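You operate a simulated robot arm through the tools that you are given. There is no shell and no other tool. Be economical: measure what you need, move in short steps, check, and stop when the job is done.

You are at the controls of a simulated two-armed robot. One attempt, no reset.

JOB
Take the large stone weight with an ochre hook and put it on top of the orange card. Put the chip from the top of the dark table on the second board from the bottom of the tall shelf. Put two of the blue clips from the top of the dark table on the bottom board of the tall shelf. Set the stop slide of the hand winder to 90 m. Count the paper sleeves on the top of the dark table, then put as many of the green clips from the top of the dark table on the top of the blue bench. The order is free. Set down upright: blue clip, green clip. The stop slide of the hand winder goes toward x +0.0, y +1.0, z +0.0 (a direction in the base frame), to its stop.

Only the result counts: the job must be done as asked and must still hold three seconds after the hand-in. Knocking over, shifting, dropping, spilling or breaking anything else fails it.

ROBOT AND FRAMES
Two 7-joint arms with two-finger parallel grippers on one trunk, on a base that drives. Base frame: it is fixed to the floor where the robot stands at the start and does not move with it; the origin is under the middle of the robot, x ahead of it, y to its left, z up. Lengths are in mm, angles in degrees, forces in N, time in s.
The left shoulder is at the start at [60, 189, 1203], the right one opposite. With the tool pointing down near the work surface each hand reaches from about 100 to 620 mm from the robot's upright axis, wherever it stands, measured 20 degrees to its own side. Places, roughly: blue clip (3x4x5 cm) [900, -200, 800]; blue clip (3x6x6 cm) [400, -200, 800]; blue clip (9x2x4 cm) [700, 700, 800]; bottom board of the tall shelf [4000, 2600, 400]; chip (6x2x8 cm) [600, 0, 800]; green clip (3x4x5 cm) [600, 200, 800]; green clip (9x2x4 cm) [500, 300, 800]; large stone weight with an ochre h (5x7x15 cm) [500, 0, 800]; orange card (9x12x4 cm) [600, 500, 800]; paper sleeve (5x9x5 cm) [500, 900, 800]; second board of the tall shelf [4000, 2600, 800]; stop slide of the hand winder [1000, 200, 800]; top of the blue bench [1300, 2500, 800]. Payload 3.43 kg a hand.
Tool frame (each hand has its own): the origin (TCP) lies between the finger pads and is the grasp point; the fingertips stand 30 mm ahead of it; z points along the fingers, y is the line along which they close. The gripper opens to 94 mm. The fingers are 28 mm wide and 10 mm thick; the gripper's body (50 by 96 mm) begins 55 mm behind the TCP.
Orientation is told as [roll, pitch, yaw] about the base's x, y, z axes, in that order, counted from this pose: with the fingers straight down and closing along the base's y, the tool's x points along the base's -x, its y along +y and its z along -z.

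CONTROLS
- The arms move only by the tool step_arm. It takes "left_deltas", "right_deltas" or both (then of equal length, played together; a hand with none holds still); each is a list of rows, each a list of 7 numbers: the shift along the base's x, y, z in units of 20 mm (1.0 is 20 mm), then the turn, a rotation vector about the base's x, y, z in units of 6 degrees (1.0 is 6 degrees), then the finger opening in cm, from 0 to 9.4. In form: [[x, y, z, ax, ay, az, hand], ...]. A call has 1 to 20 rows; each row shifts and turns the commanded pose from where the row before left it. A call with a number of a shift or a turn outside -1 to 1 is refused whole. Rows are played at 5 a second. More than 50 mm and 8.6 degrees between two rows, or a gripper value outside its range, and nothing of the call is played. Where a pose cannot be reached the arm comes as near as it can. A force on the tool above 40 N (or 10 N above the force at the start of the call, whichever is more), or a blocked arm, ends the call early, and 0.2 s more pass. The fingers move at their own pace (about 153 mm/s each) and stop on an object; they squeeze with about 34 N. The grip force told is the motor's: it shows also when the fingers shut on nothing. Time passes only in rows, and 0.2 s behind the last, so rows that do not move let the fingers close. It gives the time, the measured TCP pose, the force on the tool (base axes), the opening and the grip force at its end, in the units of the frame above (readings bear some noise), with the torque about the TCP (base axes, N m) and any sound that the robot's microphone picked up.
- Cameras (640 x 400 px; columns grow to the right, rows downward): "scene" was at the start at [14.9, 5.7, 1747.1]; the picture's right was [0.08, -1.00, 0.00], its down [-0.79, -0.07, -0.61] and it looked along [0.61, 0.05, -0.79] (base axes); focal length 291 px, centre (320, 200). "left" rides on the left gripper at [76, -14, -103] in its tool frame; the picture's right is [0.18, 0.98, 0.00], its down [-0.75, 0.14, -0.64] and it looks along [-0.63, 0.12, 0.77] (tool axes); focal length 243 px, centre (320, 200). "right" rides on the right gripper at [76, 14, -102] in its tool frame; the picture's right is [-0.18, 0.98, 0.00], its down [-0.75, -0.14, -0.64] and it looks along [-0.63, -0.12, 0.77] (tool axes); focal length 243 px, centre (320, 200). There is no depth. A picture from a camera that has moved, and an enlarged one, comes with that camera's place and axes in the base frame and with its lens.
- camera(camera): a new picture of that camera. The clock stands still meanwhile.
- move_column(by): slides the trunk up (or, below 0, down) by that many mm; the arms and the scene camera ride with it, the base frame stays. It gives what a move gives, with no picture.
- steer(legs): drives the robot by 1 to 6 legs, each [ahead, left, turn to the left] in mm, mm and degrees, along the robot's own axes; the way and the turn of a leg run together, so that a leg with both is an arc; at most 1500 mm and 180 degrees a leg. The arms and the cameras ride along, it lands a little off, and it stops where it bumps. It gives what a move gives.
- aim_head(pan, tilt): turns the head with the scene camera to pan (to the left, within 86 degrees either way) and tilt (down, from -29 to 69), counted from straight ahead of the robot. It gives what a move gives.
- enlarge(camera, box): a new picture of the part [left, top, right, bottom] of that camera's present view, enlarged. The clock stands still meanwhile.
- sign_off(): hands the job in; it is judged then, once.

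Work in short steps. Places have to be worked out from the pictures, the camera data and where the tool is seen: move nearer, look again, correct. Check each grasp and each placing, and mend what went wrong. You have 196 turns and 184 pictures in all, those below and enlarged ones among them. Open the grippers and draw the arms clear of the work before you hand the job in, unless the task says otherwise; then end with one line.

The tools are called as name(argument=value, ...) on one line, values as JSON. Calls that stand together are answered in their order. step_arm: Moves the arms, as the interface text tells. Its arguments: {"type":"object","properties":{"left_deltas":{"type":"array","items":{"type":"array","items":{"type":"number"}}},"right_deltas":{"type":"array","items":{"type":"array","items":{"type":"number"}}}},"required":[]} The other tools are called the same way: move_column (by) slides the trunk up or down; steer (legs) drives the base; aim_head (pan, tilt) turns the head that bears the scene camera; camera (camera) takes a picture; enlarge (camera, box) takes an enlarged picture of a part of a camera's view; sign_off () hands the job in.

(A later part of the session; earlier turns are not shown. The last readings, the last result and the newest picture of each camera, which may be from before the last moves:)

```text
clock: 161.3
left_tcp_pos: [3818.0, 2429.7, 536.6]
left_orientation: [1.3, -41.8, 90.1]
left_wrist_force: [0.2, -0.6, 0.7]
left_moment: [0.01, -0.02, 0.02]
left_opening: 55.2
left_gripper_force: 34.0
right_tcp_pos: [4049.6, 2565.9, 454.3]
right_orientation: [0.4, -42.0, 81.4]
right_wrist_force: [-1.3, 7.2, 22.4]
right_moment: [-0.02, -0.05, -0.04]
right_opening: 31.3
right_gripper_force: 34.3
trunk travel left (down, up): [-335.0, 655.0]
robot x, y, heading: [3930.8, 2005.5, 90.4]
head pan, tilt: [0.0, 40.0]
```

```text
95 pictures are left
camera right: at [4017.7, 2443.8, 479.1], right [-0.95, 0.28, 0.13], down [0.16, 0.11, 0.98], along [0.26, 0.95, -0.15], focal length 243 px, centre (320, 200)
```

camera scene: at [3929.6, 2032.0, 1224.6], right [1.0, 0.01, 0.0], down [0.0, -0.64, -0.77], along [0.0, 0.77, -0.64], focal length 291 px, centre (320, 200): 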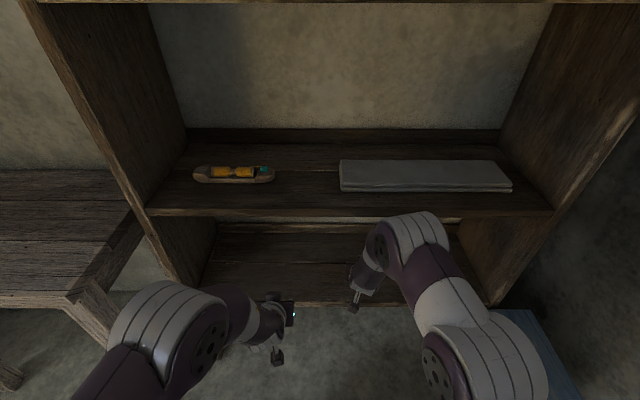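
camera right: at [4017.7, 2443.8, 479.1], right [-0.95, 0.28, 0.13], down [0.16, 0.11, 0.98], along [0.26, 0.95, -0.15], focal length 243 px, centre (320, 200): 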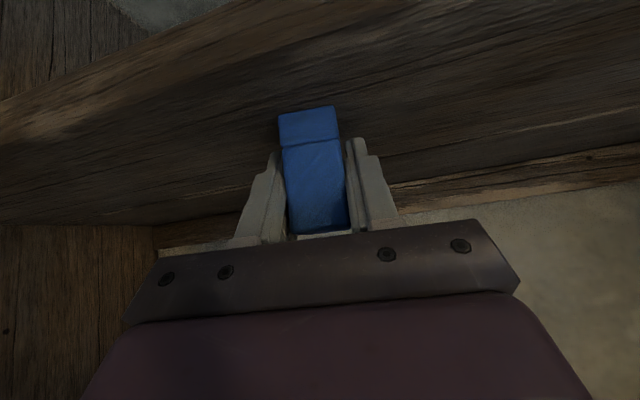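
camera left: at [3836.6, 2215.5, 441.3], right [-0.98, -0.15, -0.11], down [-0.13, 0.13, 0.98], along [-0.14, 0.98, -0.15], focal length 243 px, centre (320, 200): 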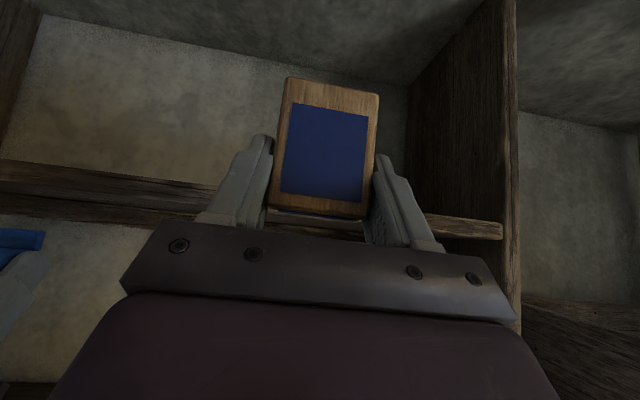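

The clip has met the board. I open the fingers gently and back out along the tool axis.

step_arm(right_deltas=[[0, 0, 0.05, 0, 0, 0, 3.2], [0, 0, 0, 0, 0, 0, 4], [0, 0, 0, 0, 0, 0, 6], [0, 0, 0, 0, 0, 0, 6], [-0.05, -0.5, 0.55, 0, 0, 0, 6], [-0.1, -0.65, 0.7, 0, 0, 0, 6], [-0.1, -0.65, 0.7, 0, 0, 0, 6], [-0.1, -0.65, 0.7, 0, 0, 0, 6]])

camera(camera="right")

enlarge(camera="scene", box=[280, 180, 480, 320])

```text
clock: 163.1
left_tcp_pos: [3818.0, 2430.0, 537.2]
left_orientation: [1.4, -41.8, 90.2]
left_wrist_force: [-0.5, -0.5, 0.9]
left_moment: [0.01, 0.01, 0.01]
left_opening: 55.3
left_gripper_force: 34.5
right_tcp_pos: [4042.7, 2515.8, 505.8]
right_orientation: [0.4, -41.8, 81.4]
right_wrist_force: [0.2, 0.0, -0.4]
right_moment: [-0.01, 0.02, 0.0]
right_opening: 60.0
right_gripper_force: 0.0
trunk travel left (down, up): [-335.0, 655.0]
robot x, y, heading: [3931.4, 2006.3, 90.6]
head pan, tilt: [0.0, 40.0]
```

```text
94 pictures are left
camera right: at [4010.9, 2394.1, 531.8], right [-0.95, 0.28, 0.13], down [0.16, 0.11, 0.98], along [0.26, 0.95, -0.15], focal length 243 px, centre (320, 200)
```

right: 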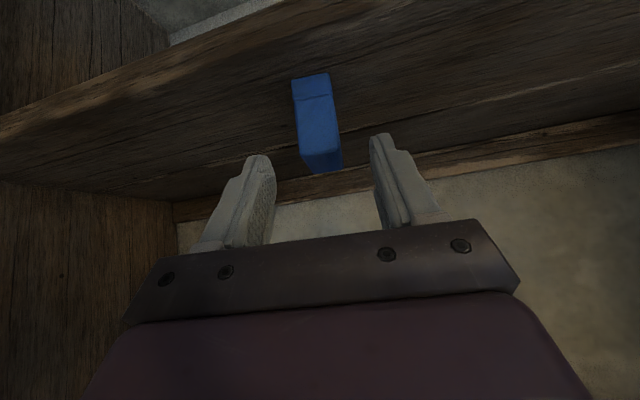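

```text
2.86 times, centred on (380, 250) of scene
camera zoom: at [3929.5, 2031.1, 1224.6], right [1.0, 0.01, 0.0], down [0.0, -0.64, -0.77], along [0.0, 0.77, -0.64], focal length 832 px, centre (149, 57)
```

zoom: 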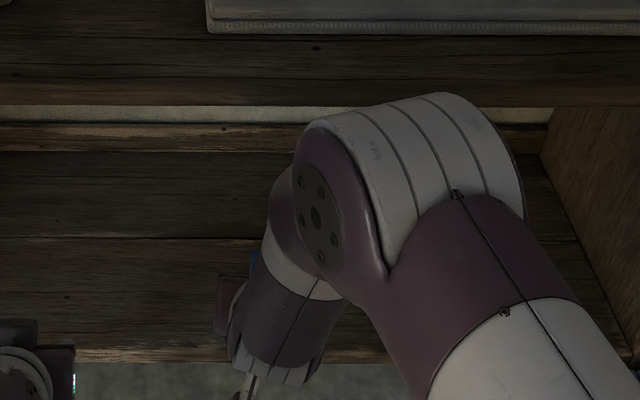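

The blue clip stands upright on the bottom board. I retract the right hand, back off, raise the column, and set up the left hand with the chip for the second board.

step_arm(right_deltas=[[0, -1, 0.5, 0, 0, 0, 6], [0, -1, 0.5, 0, 0, 0, 6], [0, -1, 0, 0, 0, 0, 6], [0, -1, 0, 0, 0, 0, 6], [0, -1, 0, 0, 0, 0, 6]])

steer(legs=[[-170, 0, -0.4]])

move_column(by=540)

step_arm(left_deltas=[[0.5, 0.9, -0.9, 0, 0, 0, 0], [0.5, 0.9, -0.9, 0, 0, 0, 0], [0.5, 0.9, -0.9, 0, 0, 0, 0], [0.5, 0.9, -0.9, 0, 0, 0, 0], [0.5, 0.9, -0.9, 0, 0, 0, 0], [0.5, 0.9, -0.9, 0, 0, 0, 0], [0.5, 0.9, -0.8, 0, 0, 0, 0], [0.3, 0.7, -0.8, 0, 0, 0, 0]])

camera(camera="scene")

camera(camera="left")

```text
clock: 164.3
left_tcp_pos: [3817.9, 2430.8, 535.5]
left_orientation: [1.3, -41.8, 90.2]
left_wrist_force: [0.2, 1.3, -0.3]
left_moment: [0.0, -0.01, 0.0]
left_opening: 55.0
left_gripper_force: 34.0
right_tcp_pos: [4044.6, 2415.2, 526.1]
right_orientation: [0.4, -41.7, 81.4]
right_wrist_force: [-0.4, -0.2, -0.1]
right_moment: [0.03, -0.02, 0.02]
right_opening: 60.0
right_gripper_force: 0.0
trunk travel left (down, up): [-335.0, 655.0]
robot x, y, heading: [3933.2, 2003.8, 90.3]
head pan, tilt: [0.0, 40.0]
```

```text
clock: 165.8
left_tcp_pos: [3819.6, 2260.7, 535.9]
left_orientation: [1.3, -41.8, 89.8]
left_wrist_force: [-0.7, 0.1, -0.4]
left_moment: [-0.01, 0.03, 0.01]
left_opening: 55.2
left_gripper_force: 33.5
right_tcp_pos: [4046.4, 2244.9, 526.1]
right_orientation: [0.4, -41.7, 81.0]
right_wrist_force: [0.5, -0.8, -0.8]
right_moment: [0.0, -0.02, 0.05]
right_opening: 60.1
right_gripper_force: 0.2
trunk travel left (down, up): [-335.0, 655.0]
robot x, y, heading: [3930.7, 1833.5, 90.2]
head pan, tilt: [0.0, 40.0]
```

```text
refused: 540 is not a number from -400 to 400
```

```text
clock: 167.6
left_tcp_pos: [3896.3, 2399.9, 395.6]
left_orientation: [1.3, -41.8, 89.7]
left_wrist_force: [0.4, 0.5, 0.2]
left_moment: [0.0, -0.01, 0.01]
left_opening: 55.1
left_gripper_force: 34.8
right_tcp_pos: [4046.2, 2245.3, 526.1]
right_orientation: [0.4, -41.6, 81.1]
right_wrist_force: [0.2, 0.6, -0.1]
right_moment: [-0.02, 0.02, -0.02]
right_opening: 60.2
right_gripper_force: 0.1
trunk travel left (down, up): [-335.0, 655.0]
robot x, y, heading: [3928.0, 1834.8, 89.9]
head pan, tilt: [0.0, 40.0]
```

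```text
92 pictures are left
camera scene: at [3930.3, 1861.3, 1224.6], right [1.0, 0.0, 0.0], down [0.0, -0.64, -0.77], along [0.0, 0.77, -0.64], focal length 291 px, centre (320, 200)
```

scene: 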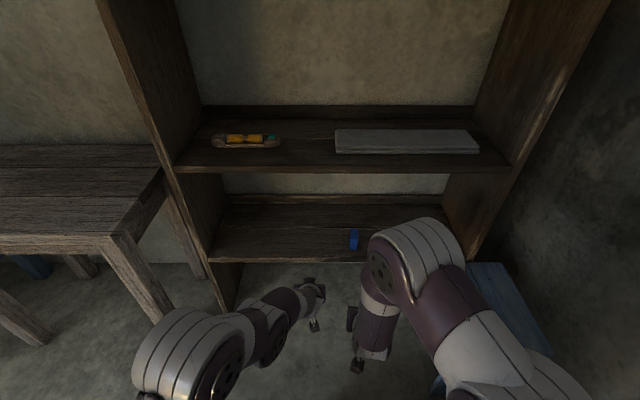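

```text
91 pictures are left
camera left: at [3913.4, 2275.0, 421.4], right [-0.98, -0.15, -0.11], down [-0.13, 0.13, 0.98], along [-0.13, 0.98, -0.15], focal length 243 px, centre (320, 200)
```

left: 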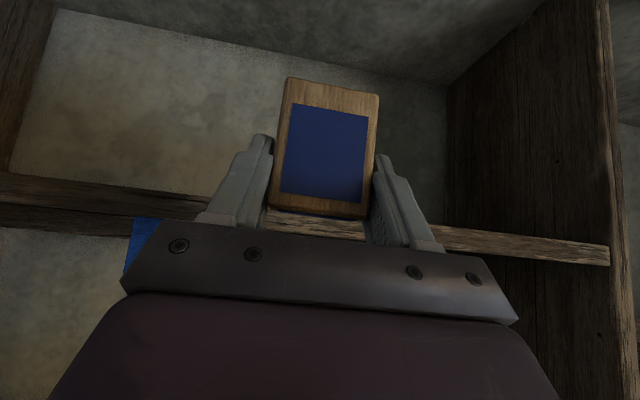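

The column move is limited to 400 mm a call; the left hand is still clear in front of the shelf. I raise in two moves.

move_column(by=400)

move_column(by=140)

steer(legs=[[165, 0, 0]])

camera(camera="scene")

camera(camera="left")

```text
clock: 171.4
left_tcp_pos: [3896.2, 2399.6, 797.0]
left_orientation: [1.3, -41.8, 89.9]
left_wrist_force: [0.2, 0.1, -0.2]
left_moment: [0.0, -0.01, -0.02]
left_opening: 55.5
left_gripper_force: 34.2
right_tcp_pos: [4046.6, 2246.4, 925.9]
right_orientation: [0.3, -41.7, 81.1]
right_wrist_force: [0.0, -0.3, 0.1]
right_moment: [0.02, 0.02, 0.0]
right_opening: 60.1
right_gripper_force: 0.0
trunk travel left (down, up): [-735.0, 255.0]
robot x, y, heading: [3931.4, 1837.4, 90.1]
head pan, tilt: [0.0, 40.0]
```

```text
clock: 173.1
left_tcp_pos: [3895.9, 2400.8, 935.8]
left_orientation: [1.2, -41.7, 89.9]
left_wrist_force: [1.0, 0.4, -0.4]
left_moment: [-0.01, 0.0, -0.01]
left_opening: 55.3
left_gripper_force: 33.8
right_tcp_pos: [4045.5, 2246.2, 1065.7]
right_orientation: [0.4, -41.7, 81.1]
right_wrist_force: [-1.0, -0.2, -0.1]
right_moment: [-0.01, -0.03, 0.02]
right_opening: 60.0
right_gripper_force: 0.0
trunk travel left (down, up): [-875.0, 115.0]
robot x, y, heading: [3932.7, 1838.1, 90.0]
head pan, tilt: [0.0, 40.0]
```

```text
clock: 174.5
left_tcp_pos: [3896.9, 2564.8, 938.0]
left_orientation: [1.3, -42.0, 89.8]
left_wrist_force: [0.0, -0.5, -0.7]
left_moment: [0.0, 0.0, 0.01]
left_opening: 55.3
left_gripper_force: 33.8
right_tcp_pos: [4047.1, 2410.3, 1067.2]
right_orientation: [0.3, -41.7, 81.0]
right_wrist_force: [0.1, 0.1, -0.8]
right_moment: [-0.01, 0.0, 0.01]
right_opening: 59.9
right_gripper_force: 0.1
trunk travel left (down, up): [-875.0, 115.0]
robot x, y, heading: [3928.7, 1999.1, 90.2]
head pan, tilt: [0.0, 40.0]
```

```text
90 pictures are left
camera scene: at [3930.4, 2024.3, 1764.7], right [1.0, 0.0, 0.0], down [0.0, -0.64, -0.77], along [0.0, 0.77, -0.64], focal length 291 px, centre (320, 200)
```

scene: 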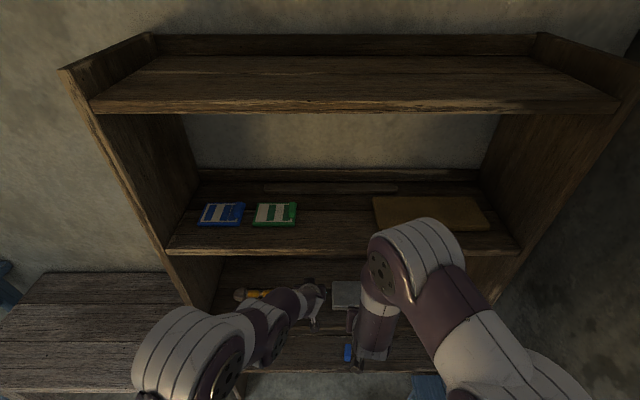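

```text
89 pictures are left
camera left: at [3913.8, 2439.3, 962.6], right [-0.98, -0.15, -0.11], down [-0.13, 0.13, 0.98], along [-0.13, 0.98, -0.15], focal length 243 px, centre (320, 200)
```

left: 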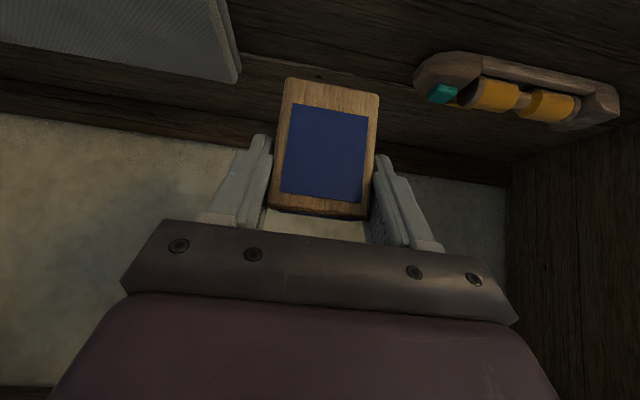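

The chip hangs centred in the gap, ahead of both neighbours. I lower it to the second board.

step_arm(left_deltas=[[0, 0, -0.9, 0, 0, 0, 0], [0, 0, -0.9, 0, 0, 0, 0], [0, 0, -0.9, 0, 0, 0, 0], [0, 0, -0.5, 0, 0, 0, 0], [0, 0, -0.2, 0, 0, 0, 0], [0, 0, -0.1, 0, 0, 0, 0], [0, 0, -0.1, 0, 0, 0, 0], [0, 0, -0.1, 0, 0, 0, 0], [0, 0, -0.1, 0, 0, 0, 0], [0, 0, 0, 0, 0, 0, 0]])

camera(camera="left")

```text
clock: 176.7
left_tcp_pos: [3897.5, 2565.8, 858.9]
left_orientation: [1.3, -41.8, 89.7]
left_wrist_force: [-0.2, 0.6, -0.8]
left_moment: [-0.01, -0.03, 0.02]
left_opening: 55.1
left_gripper_force: 34.0
right_tcp_pos: [4046.9, 2411.8, 1065.3]
right_orientation: [0.4, -41.7, 81.0]
right_wrist_force: [1.0, 0.1, 0.3]
right_moment: [0.04, 0.03, 0.03]
right_opening: 59.7
right_gripper_force: 0.1
trunk travel left (down, up): [-875.0, 115.0]
robot x, y, heading: [3931.5, 2004.5, 90.1]
head pan, tilt: [0.0, 40.0]
```

```text
88 pictures are left
camera left: at [3913.6, 2440.9, 885.9], right [-0.98, -0.15, -0.11], down [-0.13, 0.13, 0.98], along [-0.13, 0.98, -0.15], focal length 243 px, centre (320, 200)
```

left: 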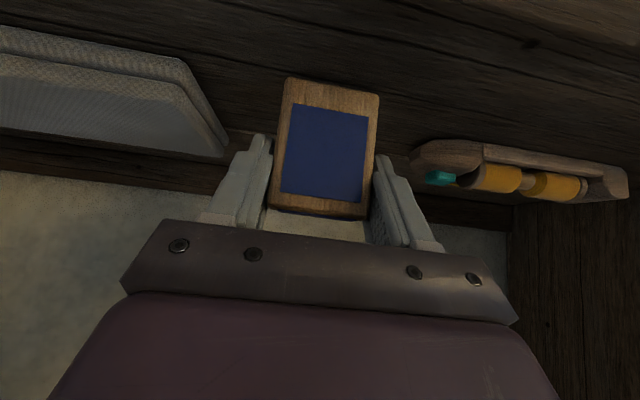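

Just above the board; I continue in 2 mm steps.

step_arm(left_deltas=[[0, 0, -0.1, 0, 0, 0, 0], [0, 0, -0.1, 0, 0, 0, 0], [0, 0, -0.1, 0, 0, 0, 0], [0, 0, -0.1, 0, 0, 0, 0], [0, 0, -0.1, 0, 0, 0, 0], [0, 0, 0, 0, 0, 0, 0]])

```text
clock: 178.1
left_tcp_pos: [3896.1, 2565.7, 853.7]
left_orientation: [1.3, -42.2, 89.9]
left_wrist_force: [-4.3, 2.5, 26.1]
left_moment: [0.11, -0.2, 0.06]
left_opening: 55.8
left_gripper_force: 33.8
right_tcp_pos: [4046.8, 2410.2, 1067.5]
right_orientation: [0.4, -41.8, 81.1]
right_wrist_force: [0.3, -0.8, 1.6]
right_moment: [0.02, 0.0, 0.0]
right_opening: 59.9
right_gripper_force: 0.1
trunk travel left (down, up): [-875.0, 115.0]
robot x, y, heading: [3929.0, 2000.6, 90.1]
head pan, tilt: [0.0, 40.0]
```

Contact. I relax, open to 75 mm and back out along the tool axis.

step_arm(left_deltas=[[0, 0, 0.1, 0, 0, 0, 0], [0, 0, 0, 0, 0, 0, 5.7], [0, 0, 0, 0, 0, 0, 7.5], [0, 0, 0, 0, 0, 0, 7.5], [0, -0.5, 0.5, 0, 0, 0, 7.5], [0, -0.65, 0.7, 0, 0, 0, 7.5], [0, -0.65, 0.7, 0, 0, 0, 7.5], [0, -0.65, 0.7, 0, 0, 0, 7.5], [0, -0.65, 0.7, 0, 0, 0, 7.5]])

camera(camera="left")

```text
clock: 180.1
left_tcp_pos: [3896.0, 2503.3, 918.5]
left_orientation: [1.4, -41.7, 89.6]
left_wrist_force: [-0.3, 1.0, 0.5]
left_moment: [0.0, 0.02, -0.03]
left_opening: 75.1
left_gripper_force: 0.0
right_tcp_pos: [4046.0, 2410.0, 1066.2]
right_orientation: [0.4, -41.7, 81.1]
right_wrist_force: [0.0, -0.4, -1.0]
right_moment: [0.01, -0.01, -0.02]
right_opening: 59.9
right_gripper_force: 0.1
trunk travel left (down, up): [-875.0, 115.0]
robot x, y, heading: [3929.6, 2002.4, 90.1]
head pan, tilt: [0.0, 40.0]
```

```text
87 pictures are left
camera left: at [3913.6, 2377.8, 943.8], right [-0.98, -0.15, -0.11], down [-0.13, 0.13, 0.98], along [-0.13, 0.98, -0.15], focal length 243 px, centre (320, 200)
```

left: 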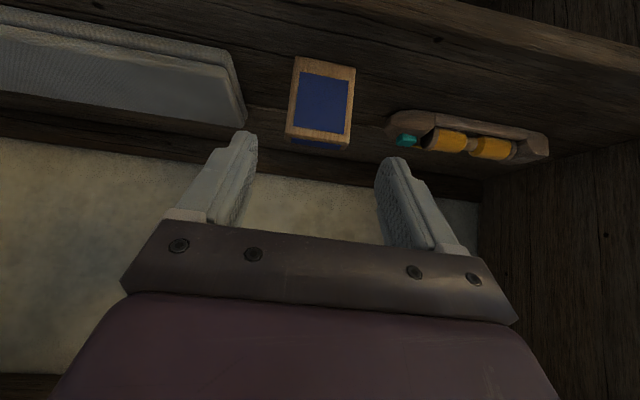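

The chip stands on the second board. I back off and drive round to the far side of the dark table to the hand winder, facing -x.

steer(legs=[[-400, 0, 0], [0, 1200, 0], [0, 1130, 0], [0, 0, 90], [0, 1250, 0]])

aim_head(pan=0, tilt=45)

camera(camera="scene")

```text
clock: 203.4
left_tcp_pos: [1091.6, 304.1, 917.5]
left_orientation: [1.4, -41.7, 179.8]
left_wrist_force: [0.2, 0.8, -1.1]
left_moment: [-0.01, 0.0, -0.03]
left_opening: 74.9
left_gripper_force: 0.0
right_tcp_pos: [1182.3, 455.3, 1065.6]
right_orientation: [0.4, -41.7, 171.2]
right_wrist_force: [0.1, 0.2, 0.2]
right_moment: [0.02, 0.02, 0.01]
right_opening: 60.0
right_gripper_force: 0.0
trunk travel left (down, up): [-875.0, 115.0]
robot x, y, heading: [1593.1, 336.8, -179.8]
head pan, tilt: [0.0, 40.0]
```

```text
clock: 204.0
left_tcp_pos: [1091.1, 304.7, 916.6]
left_orientation: [1.3, -41.8, 179.8]
left_wrist_force: [0.5, 0.2, 0.4]
left_moment: [0.02, 0.02, 0.01]
left_opening: 75.1
left_gripper_force: 0.0
right_tcp_pos: [1183.6, 454.5, 1066.1]
right_orientation: [0.3, -41.8, 171.0]
right_wrist_force: [1.2, 0.0, 0.4]
right_moment: [0.01, -0.01, 0.0]
right_opening: 60.1
right_gripper_force: 0.0
trunk travel left (down, up): [-875.0, 115.0]
robot x, y, heading: [1594.8, 339.0, -180.0]
head pan, tilt: [0.0, 45.0]
```

```text
86 pictures are left
camera scene: at [1571.0, 338.2, 1757.4], right [0.0, 1.0, 0.0], down [0.71, 0.0, -0.71], along [-0.71, 0.0, -0.71], focal length 291 px, centre (320, 200)
```

scene: 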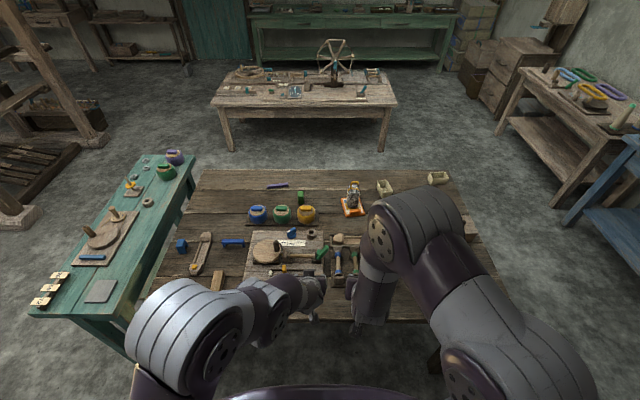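

I enlarge the winder region from this side.

enlarge(camera="scene", box=[230, 220, 350, 300])

camera(camera="left")

```text
5.00 times, centred on (290, 260) of scene
camera zoom: at [1571.0, 338.2, 1757.4], right [0.0, 1.0, 0.0], down [0.71, 0.0, -0.71], along [-0.71, 0.0, -0.71], focal length 1457 px, centre (470, -100)
```

zoom: 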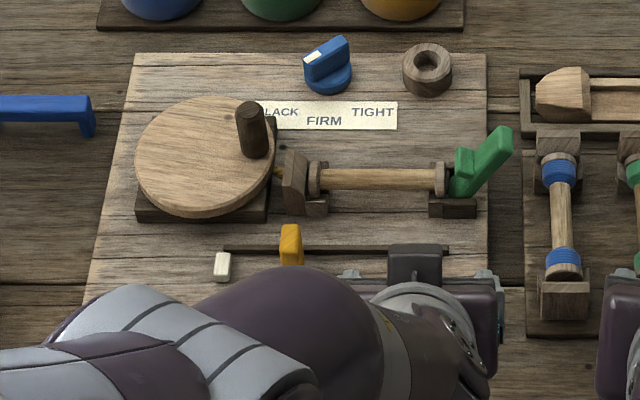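

```text
84 pictures are left
camera left: at [1216.9, 320.2, 943.5], right [0.15, -0.98, -0.11], down [-0.13, -0.13, 0.98], along [-0.98, -0.13, -0.15], focal length 243 px, centre (320, 200)
```

left: 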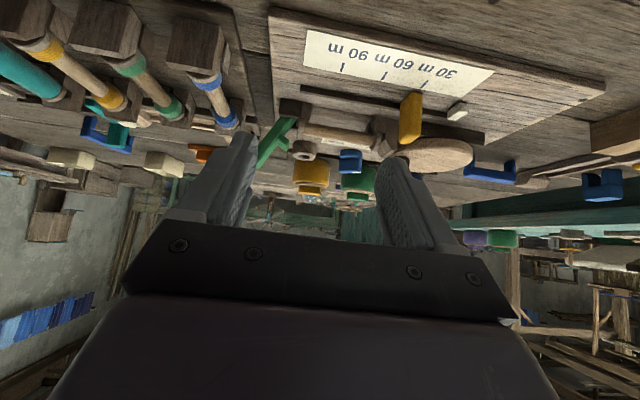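

The slide (yellow plate) stands at about (988,205), near the 30 m tick (y≈211), with 60 m at ≈250 and 90 m at ≈289. I turn the left hand tool-down over it for a close look.

step_arm(left_deltas=[[-0.5, -0.5, 0.5, 0, -0.875, 0, 5], [-0.6, -0.6, 0.5, 0, -0.875, 0, 5], [-0.6, -0.6, 0.5, 0, -0.875, 0, 5], [-0.6, -0.6, 0.5, 0, -0.875, 0, 5], [-0.6, -0.6, 0.5, 0, -0.875, 0, 5], [-0.6, -0.6, 0.5, 0, -0.875, 0, 5], [-0.6, -0.6, 0, 0, -0.875, 0, 5], [-0.6, -0.6, 0, 0, -0.875, 0, 5], [-0.3, -0.3, 0, 0, 0, 0, 5]])

camera(camera="left")

enlarge(camera="scene", box=[230, 220, 350, 300])

```text
clock: 206.0
left_tcp_pos: [990.9, 207.1, 976.5]
left_orientation: [1.1, 0.2, 179.8]
left_wrist_force: [0.7, -0.3, -0.1]
left_moment: [-0.03, -0.01, 0.01]
left_opening: 50.0
left_gripper_force: 0.0
left hand out of reach, approached as far as the arm can: row 5
right_tcp_pos: [1183.6, 454.3, 1066.7]
right_orientation: [0.4, -41.7, 171.1]
right_wrist_force: [-0.1, 0.4, -0.1]
right_moment: [-0.03, 0.03, 0.02]
right_opening: 60.1
right_gripper_force: 0.1
trunk travel left (down, up): [-875.0, 115.0]
robot x, y, heading: [1595.2, 339.5, -179.9]
head pan, tilt: [0.0, 45.0]
```

```text
83 pictures are left
camera left: at [1068.5, 223.5, 1078.1], right [0.18, -0.98, 0.02], down [-0.76, -0.13, 0.64], along [-0.63, -0.13, -0.77], focal length 243 px, centre (320, 200)
```

left: 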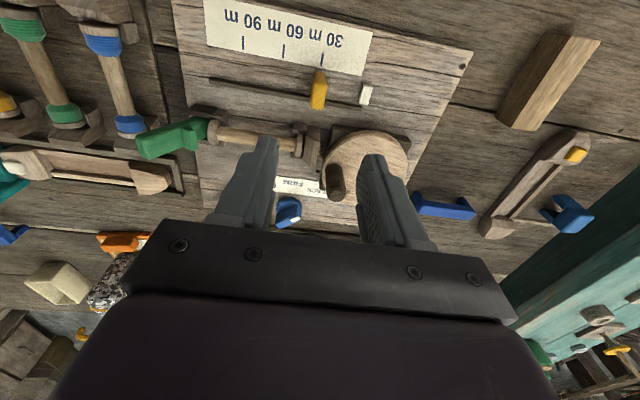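

```text
5.00 times, centred on (290, 260) of scene
camera zoom: at [1571.3, 338.1, 1757.4], right [0.0, 1.0, 0.0], down [0.71, 0.0, -0.71], along [-0.71, 0.0, -0.71], focal length 1457 px, centre (470, -100)
```

zoom: 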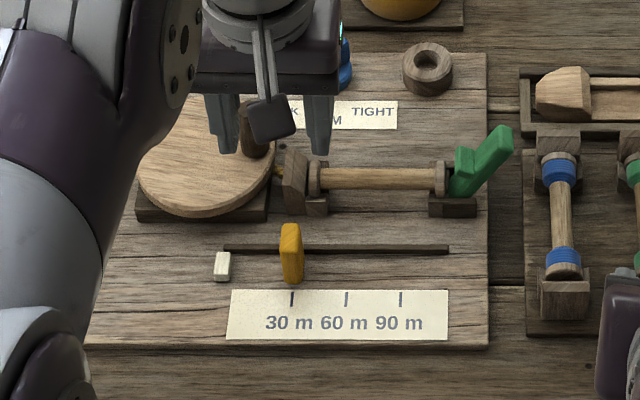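

The slide stands exactly at the 30 m tick; 90 m is about 79 mm further in +y. I descend around it (TCP ≈ (998,208,834)) with a 50 mm opening.

step_arm(left_deltas=[[0.35, 0.05, -1, 0, 0, 0, 5], [0, 0, -1, 0, 0, 0, 5], [0, 0, -1, 0, 0, 0, 5], [0, 0, -1, 0, 0, 0, 5], [0, 0, -1, 0, 0, 0, 5], [0, 0, -1, 0, 0, 0, 5]])

camera(camera="left")

enlarge(camera="scene", box=[230, 220, 350, 300])

```text
clock: 207.4
left_tcp_pos: [996.7, 210.2, 855.9]
left_orientation: [1.2, 0.2, 179.9]
left_wrist_force: [-1.0, -0.9, 1.0]
left_moment: [0.0, -0.02, 0.0]
left_opening: 49.8
left_gripper_force: 0.1
right_tcp_pos: [1183.4, 455.1, 1065.7]
right_orientation: [0.3, -41.6, 171.1]
right_wrist_force: [0.3, 0.7, -1.4]
right_moment: [0.0, 0.0, -0.03]
right_opening: 59.8
right_gripper_force: 0.1
trunk travel left (down, up): [-875.0, 115.0]
robot x, y, heading: [1595.8, 340.5, -179.8]
head pan, tilt: [0.0, 45.0]
```

```text
81 pictures are left
camera left: at [1075.0, 224.3, 958.2], right [0.18, -0.98, 0.02], down [-0.76, -0.13, 0.64], along [-0.63, -0.13, -0.77], focal length 243 px, centre (320, 200)
```

left: 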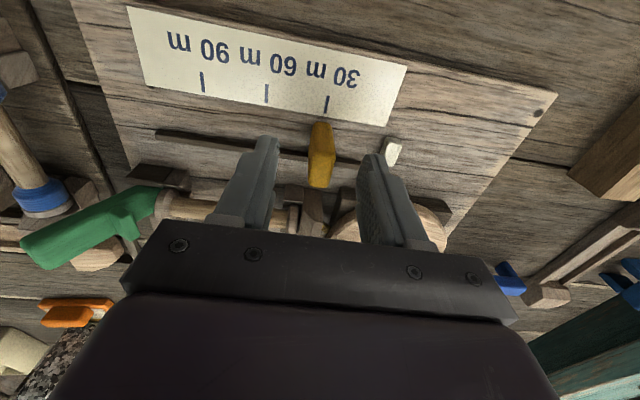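

```text
5.00 times, centred on (290, 260) of scene
camera zoom: at [1570.6, 338.2, 1757.4], right [0.0, 1.0, 0.0], down [0.71, 0.0, -0.71], along [-0.71, 0.0, -0.71], focal length 1457 px, centre (470, -100)
```

zoom: 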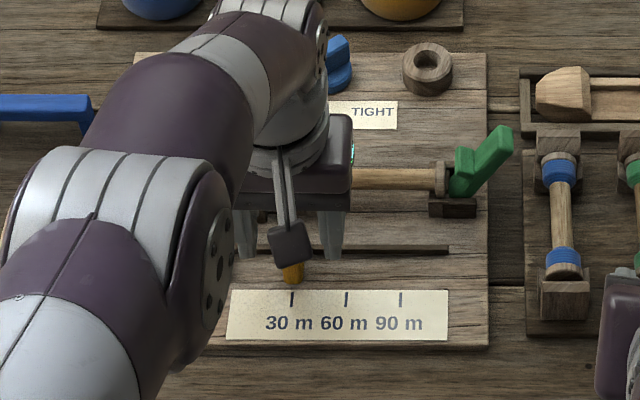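

The slide is centred between the fingers. I lower 22 mm more and close on it.

step_arm(left_deltas=[[0, 0, -0.6, 0, 0, 0, 5], [0, 0, -0.5, 0, 0, 0, 5], [0, 0, 0, 0, 0, 0, 3], [0, 0, 0, 0, 0, 0, 2], [0, 0, 0, 0, 0, 0, 0], [0, 0, 0, 0, 0, 0, 0]])

camera(camera="left")

```text
clock: 208.8
left_tcp_pos: [999.8, 208.1, 844.8]
left_orientation: [1.2, 0.2, 179.9]
left_wrist_force: [0.6, -0.5, -0.7]
left_moment: [1.07, -0.17, 0.06]
left_opening: 13.8
left_gripper_force: 45.7
left hand out of reach, approached as far as the arm can: row 2
right_tcp_pos: [1184.5, 454.4, 1065.5]
right_orientation: [0.3, -41.7, 170.9]
right_wrist_force: [0.0, 0.2, 0.2]
right_moment: [-0.02, -0.01, -0.01]
right_opening: 60.2
right_gripper_force: 0.1
trunk travel left (down, up): [-875.0, 115.0]
robot x, y, heading: [1589.4, 343.7, -180.0]
head pan, tilt: [0.0, 45.0]
```

```text
79 pictures are left
camera left: at [1077.5, 224.0, 946.6], right [0.18, -0.98, 0.02], down [-0.76, -0.13, 0.64], along [-0.63, -0.13, -0.77], focal length 243 px, centre (320, 200)
```

left: 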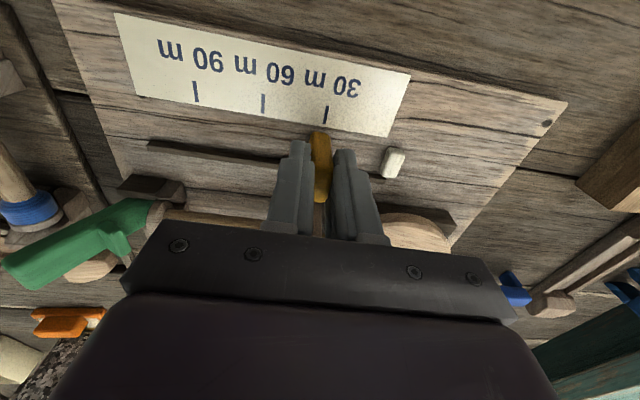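

Gripped, but the arm is at its reach limit. I release, rise, drive 60 mm closer and grip again.

step_arm(left_deltas=[[0, 0, 0, 0, 0, 0, 5], [0, 0, 0, 0, 0, 0, 5], [0, 0, 1, 0, 0, 0, 5], [0, 0, 1, 0, 0, 0, 5], [0, 0, 1, 0, 0, 0, 5], [0, 0, 1, 0, 0, 0, 5], [0, 0, 1, 0, 0, 0, 5]])

steer(legs=[[60, 0, 0]])

step_arm(left_deltas=[[1, 0, 0, 0, 0, 0, 5], [1, 0, 0, 0, 0, 0, 5], [1, 0, 0, 0, 0, 0, 5]])

camera(camera="left")

```text
clock: 210.4
left_tcp_pos: [1001.0, 208.5, 943.9]
left_orientation: [1.2, 0.2, 180.0]
left_wrist_force: [1.3, -0.2, -0.4]
left_moment: [0.0, 0.01, 0.01]
left_opening: 49.9
left_gripper_force: 0.1
right_tcp_pos: [1183.4, 455.0, 1065.5]
right_orientation: [0.3, -41.6, 171.1]
right_wrist_force: [0.9, -0.4, 0.3]
right_moment: [0.0, -0.01, -0.01]
right_opening: 60.1
right_gripper_force: 0.2
trunk travel left (down, up): [-875.0, 115.0]
robot x, y, heading: [1596.5, 338.4, -179.7]
head pan, tilt: [0.0, 45.0]
```

```text
clock: 211.4
left_tcp_pos: [942.5, 208.5, 945.2]
left_orientation: [1.1, 0.0, 179.9]
left_wrist_force: [1.3, -0.1, 0.0]
left_moment: [0.01, -0.01, 0.02]
left_opening: 50.1
left_gripper_force: 0.1
right_tcp_pos: [1126.8, 454.9, 1067.2]
right_orientation: [0.5, -41.9, 171.2]
right_wrist_force: [0.7, -0.2, 1.0]
right_moment: [0.03, 0.01, -0.02]
right_opening: 60.0
right_gripper_force: 0.0
trunk travel left (down, up): [-875.0, 115.0]
robot x, y, heading: [1531.5, 339.3, -179.9]
head pan, tilt: [0.0, 45.0]
```

```text
clock: 212.2
left_tcp_pos: [998.7, 208.8, 943.9]
left_orientation: [1.2, 0.2, 179.9]
left_wrist_force: [0.3, -0.4, -1.0]
left_moment: [0.0, -0.02, -0.02]
left_opening: 50.0
left_gripper_force: 0.0
right_tcp_pos: [1123.4, 454.5, 1065.6]
right_orientation: [0.3, -41.6, 171.2]
right_wrist_force: [0.1, -0.1, -0.3]
right_moment: [0.02, -0.01, -0.03]
right_opening: 60.1
right_gripper_force: 0.0
trunk travel left (down, up): [-875.0, 115.0]
robot x, y, heading: [1536.0, 339.9, -180.0]
head pan, tilt: [0.0, 45.0]
```

```text
78 pictures are left
camera left: at [1077.5, 224.8, 1046.1], right [0.18, -0.98, 0.02], down [-0.76, -0.13, 0.64], along [-0.63, -0.13, -0.77], focal length 243 px, centre (320, 200)
```

left: 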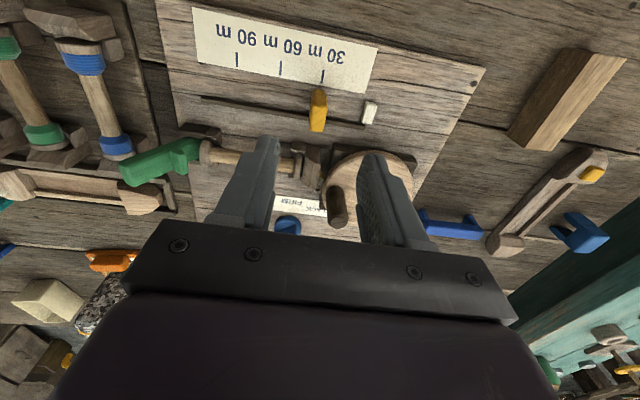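

The slide is still at 30 m. I descend to 836 and close on it.

step_arm(left_deltas=[[0, 0, -1, 0, 0, 0, 5], [0, 0, -1, 0, 0, 0, 5], [0, 0, -1, 0, 0, 0, 5], [0, 0, -1, 0, 0, 0, 5], [0, 0, -0.8, 0, 0, 0, 5], [0, 0, -0.6, 0, 0, 0, 5], [0, 0, 0, 0, 0, 0, 3], [0, 0, 0, 0, 0, 0, 2], [0, 0, 0, 0, 0, 0, 0], [0, 0, 0, 0, 0, 0, 0]])

camera(camera="left")

```text
clock: 214.4
left_tcp_pos: [1000.1, 208.8, 835.2]
left_orientation: [1.1, 0.2, 179.8]
left_wrist_force: [-0.1, 0.3, -1.1]
left_moment: [0.06, 0.39, -0.01]
left_opening: 18.2
left_gripper_force: 45.2
right_tcp_pos: [1124.7, 453.9, 1064.5]
right_orientation: [0.3, -41.7, 171.1]
right_wrist_force: [0.8, 0.2, 0.0]
right_moment: [0.02, -0.01, 0.02]
right_opening: 59.9
right_gripper_force: 0.0
trunk travel left (down, up): [-875.0, 115.0]
robot x, y, heading: [1535.3, 338.9, -179.9]
head pan, tilt: [0.0, 45.0]
```

```text
77 pictures are left
camera left: at [1077.8, 224.4, 937.9], right [0.18, -0.98, 0.02], down [-0.76, -0.13, 0.64], along [-0.63, -0.13, -0.77], focal length 243 px, centre (320, 200)
```

left: 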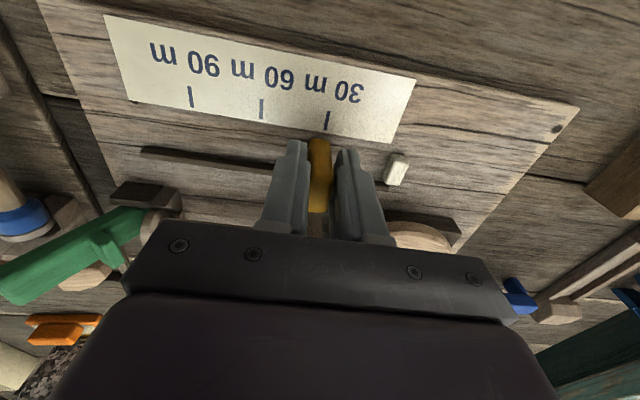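

Gripped (18 mm). I slide it +y by 70 mm in 10 mm steps and look.

step_arm(left_deltas=[[0, 0.5, 0, 0, 0, 0, 0], [0, 0.5, 0, 0, 0, 0, 0], [0, 0.5, 0, 0, 0, 0, 0], [0, 0.5, 0, 0, 0, 0, 0], [0, 0.5, 0, 0, 0, 0, 0], [0, 0.5, 0, 0, 0, 0, 0], [0, 0.5, 0, 0, 0, 0, 0], [0, 0, 0, 0, 0, 0, 0]])

camera(camera="left")

```text
clock: 216.2
left_tcp_pos: [1000.6, 280.1, 836.0]
left_orientation: [1.2, 0.3, 179.9]
left_wrist_force: [1.7, -0.1, -8.4]
left_moment: [0.09, 0.3, 0.03]
left_opening: 18.2
left_gripper_force: 44.7
right_tcp_pos: [1123.4, 454.5, 1065.3]
right_orientation: [0.2, -41.7, 171.1]
right_wrist_force: [0.3, 0.9, 0.2]
right_moment: [0.02, 0.03, 0.0]
right_opening: 60.2
right_gripper_force: 0.0
trunk travel left (down, up): [-875.0, 115.0]
robot x, y, heading: [1531.5, 338.9, -180.1]
head pan, tilt: [0.0, 45.0]
```

```text
76 pictures are left
camera left: at [1077.8, 294.5, 938.0], right [0.18, -0.98, 0.02], down [-0.76, -0.13, 0.64], along [-0.63, -0.13, -0.77], focal length 243 px, centre (320, 200)
```

left: 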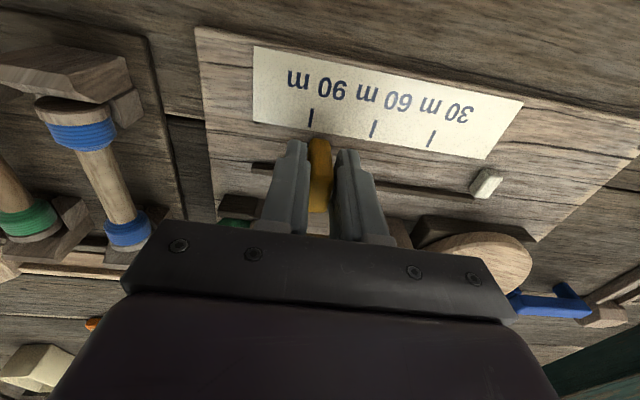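

About 9 mm remain to the 90 m tick; I go on in small steps, watching for the stop.

step_arm(left_deltas=[[0, 0.1, 0, 0, 0, 0, 0], [0, 0.1, 0, 0, 0, 0, 0], [0, 0.1, 0, 0, 0, 0, 0], [0, 0.1, 0, 0, 0, 0, 0], [0, 0, 0, 0, 0, 0, 0]])

camera(camera="left")

enlarge(camera="scene", box=[230, 220, 350, 300])

```text
clock: 217.4
left_tcp_pos: [1001.5, 285.7, 834.2]
left_orientation: [1.3, 0.3, 179.9]
left_wrist_force: [2.0, 0.8, -7.0]
left_moment: [0.06, -0.28, 0.03]
left_opening: 18.2
left_gripper_force: 45.1
right_tcp_pos: [1124.0, 455.2, 1065.2]
right_orientation: [0.3, -41.7, 171.1]
right_wrist_force: [-0.3, 0.5, 0.0]
right_moment: [0.0, -0.03, -0.01]
right_opening: 60.0
right_gripper_force: 0.1
trunk travel left (down, up): [-875.0, 115.0]
robot x, y, heading: [1529.0, 340.8, -179.8]
head pan, tilt: [0.0, 45.0]
```

```text
75 pictures are left
camera left: at [1077.8, 302.3, 938.1], right [0.18, -0.98, 0.02], down [-0.76, -0.13, 0.64], along [-0.63, -0.13, -0.77], focal length 243 px, centre (320, 200)
```

left: 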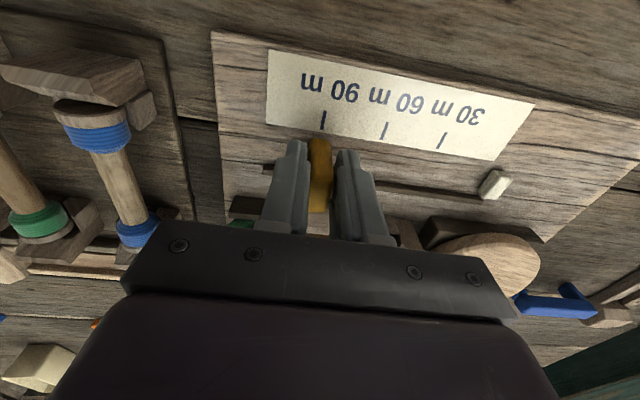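

```text
5.00 times, centred on (290, 260) of scene
camera zoom: at [1510.7, 338.3, 1757.3], right [0.0, 1.0, 0.0], down [0.71, 0.0, -0.71], along [-0.71, 0.0, -0.71], focal length 1457 px, centre (470, -100)
```

zoom: 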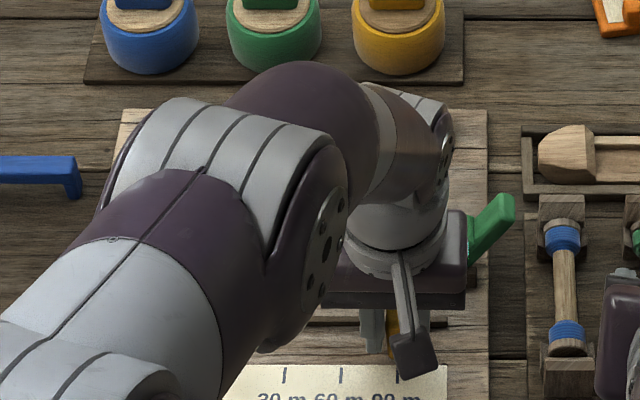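

About 2 mm more are needed; I add one small step and check the reading for the stop.

step_arm(left_deltas=[[0, 0.08, 0, 0, 0, 0, 0], [0, 0, 0, 0, 0, 0, 0], [0, 0, 0, 0, 0, 0, 0]])

enlarge(camera="left", box=[240, 60, 400, 220])

```text
clock: 218.2
left_tcp_pos: [1001.4, 287.1, 835.9]
left_orientation: [1.3, 0.3, 179.9]
left_wrist_force: [1.1, -5.9, -4.3]
left_moment: [0.02, -0.74, 0.11]
left_opening: 18.2
left_gripper_force: 44.6
right_tcp_pos: [1123.2, 453.2, 1065.6]
right_orientation: [0.3, -41.7, 171.1]
right_wrist_force: [0.2, -0.9, -0.2]
right_moment: [0.03, -0.02, 0.02]
right_opening: 60.2
right_gripper_force: 0.0
trunk travel left (down, up): [-875.0, 115.0]
robot x, y, heading: [1530.2, 343.1, -180.0]
head pan, tilt: [0.0, 45.0]
```

```text
2.50 times, centred on (320, 140) of left
camera zoom: at [1077.8, 302.8, 938.1], right [0.18, -0.98, 0.02], down [-0.76, -0.13, 0.64], along [-0.63, -0.13, -0.77], focal length 606 px, centre (320, 350)
```

zoom: 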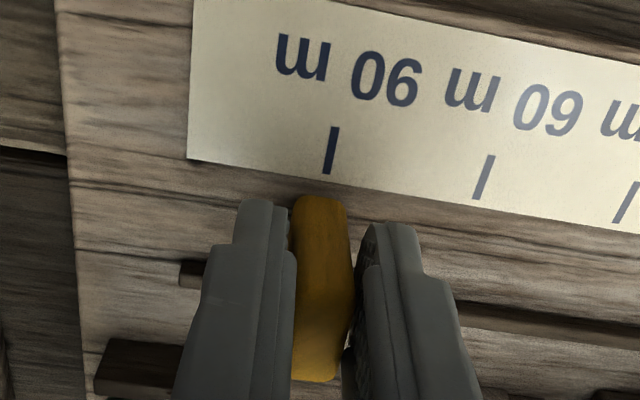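

The slide lines up with the 90 m tick and a −6 N counter-force shows. One more 1 mm nudge confirms the stop.

step_arm(left_deltas=[[0, 0.06, 0, 0, 0, 0, 0], [0, 0, 0, 0, 0, 0, 0]])

```text
clock: 218.8
left_tcp_pos: [1001.0, 287.0, 836.2]
left_orientation: [1.2, 0.1, 179.9]
left_wrist_force: [2.1, -15.0, -1.6]
left_moment: [0.02, -0.65, 0.18]
left_opening: 18.0
left_gripper_force: 44.8
right_tcp_pos: [1122.6, 452.6, 1066.3]
right_orientation: [0.2, -41.7, 171.4]
right_wrist_force: [-0.6, 0.7, -0.3]
right_moment: [-0.01, -0.01, 0.0]
right_opening: 60.0
right_gripper_force: 0.1
trunk travel left (down, up): [-875.0, 115.0]
robot x, y, heading: [1530.9, 339.8, -179.8]
head pan, tilt: [0.0, 45.0]
```

That is the stop, at 90 m. I release and rise straight up.

step_arm(left_deltas=[[0, 0, 0, 0, 0, 0, 3], [0, 0, 0, 0, 0, 0, 5], [0, 0, 0, 0, 0, 0, 5], [0, 0, 1, 0, 0, 0, 5], [0, 0, 1, 0, 0, 0, 5], [0, 0, 1, 0, 0, 0, 5], [0, 0, 1, 0, 0, 0, 5], [0, 0, 1, 0, 0, 0, 5], [0, 0, 1, 0, 0, 0, 5]])

camera(camera="left")

steer(legs=[[-150, 0, 0]])

aim_head(pan=0, tilt=40)

camera(camera="scene")

```text
clock: 220.8
left_tcp_pos: [1001.2, 289.8, 955.4]
left_orientation: [1.2, 0.2, 179.9]
left_wrist_force: [-0.5, -0.2, 1.1]
left_moment: [0.0, -0.02, 0.02]
left_opening: 50.1
left_gripper_force: 0.0
right_tcp_pos: [1123.9, 453.2, 1067.1]
right_orientation: [0.4, -41.7, 171.0]
right_wrist_force: [-1.2, -0.5, -0.5]
right_moment: [0.05, 0.0, -0.01]
right_opening: 60.3
right_gripper_force: 0.0
trunk travel left (down, up): [-875.0, 115.0]
robot x, y, heading: [1534.7, 339.0, -180.0]
head pan, tilt: [0.0, 45.0]
```

```text
72 pictures are left
camera left: at [1077.9, 305.3, 1058.2], right [0.18, -0.98, 0.02], down [-0.76, -0.13, 0.64], along [-0.63, -0.13, -0.77], focal length 243 px, centre (320, 200)
```

left: 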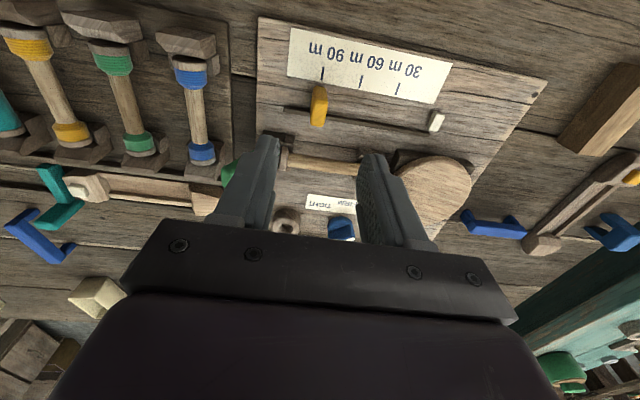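

```text
clock: 222.2
left_tcp_pos: [1148.9, 289.1, 954.3]
left_orientation: [1.1, 0.3, 179.8]
left_wrist_force: [0.0, 0.3, 0.3]
left_moment: [0.01, -0.02, -0.03]
left_opening: 49.9
left_gripper_force: 0.1
right_tcp_pos: [1271.9, 456.2, 1064.4]
right_orientation: [0.3, -41.6, 171.2]
right_wrist_force: [-1.1, 0.1, 0.2]
right_moment: [0.02, 0.01, 0.0]
right_opening: 59.9
right_gripper_force: 0.0
trunk travel left (down, up): [-875.0, 115.0]
robot x, y, heading: [1682.5, 337.4, -180.0]
head pan, tilt: [0.0, 45.0]
```

```text
clock: 222.8
left_tcp_pos: [1150.1, 290.4, 955.4]
left_orientation: [1.2, 0.3, 179.9]
left_wrist_force: [-0.4, -0.4, 0.2]
left_moment: [-0.02, 0.04, 0.02]
left_opening: 49.8
left_gripper_force: 0.1
right_tcp_pos: [1275.0, 455.5, 1066.1]
right_orientation: [0.5, -41.7, 171.2]
right_wrist_force: [0.5, 0.1, 0.9]
right_moment: [0.02, -0.02, 0.0]
right_opening: 60.2
right_gripper_force: 0.0
trunk travel left (down, up): [-875.0, 115.0]
robot x, y, heading: [1683.5, 338.6, -180.0]
head pan, tilt: [0.0, 40.0]
```

```text
71 pictures are left
camera scene: at [1658.0, 338.6, 1764.6], right [0.0, 1.0, 0.0], down [0.64, 0.0, -0.77], along [-0.77, 0.0, -0.64], focal length 291 px, centre (320, 200)
```

scene: 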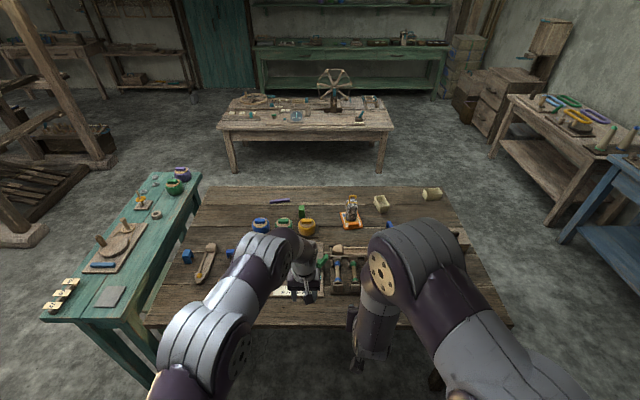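

The slide stands at 90 m. For the second blue clip I look at the two small blue ones at this side of the table.

enlarge(camera="scene", box=[160, 220, 260, 300])

enlarge(camera="scene", box=[320, 190, 440, 280])

```text
5.00 times, centred on (210, 260) of scene
camera zoom: at [1658.0, 338.6, 1764.6], right [0.0, 1.0, 0.0], down [0.64, 0.0, -0.77], along [-0.77, 0.0, -0.64], focal length 1457 px, centre (870, -100)
```

zoom: 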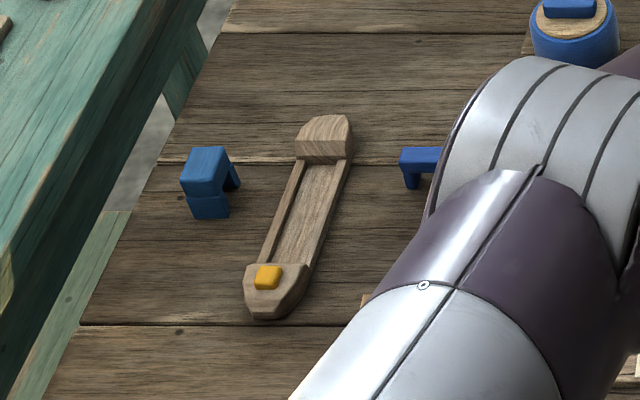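

```text
4.44 times, centred on (380, 235) of scene
camera zoom: at [1658.0, 338.6, 1764.6], right [0.0, 1.0, 0.0], down [0.64, 0.0, -0.77], along [-0.77, 0.0, -0.64], focal length 1295 px, centre (53, 44)
```

zoom: 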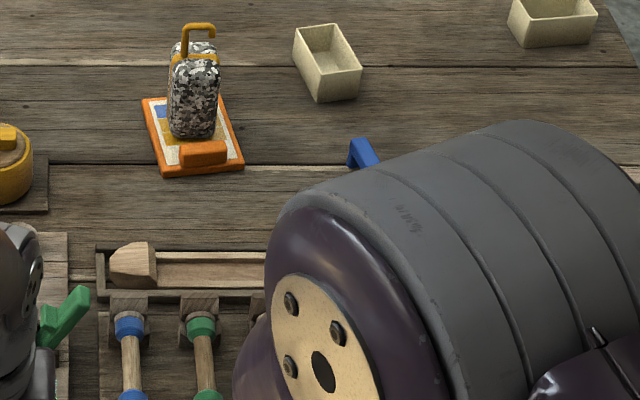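

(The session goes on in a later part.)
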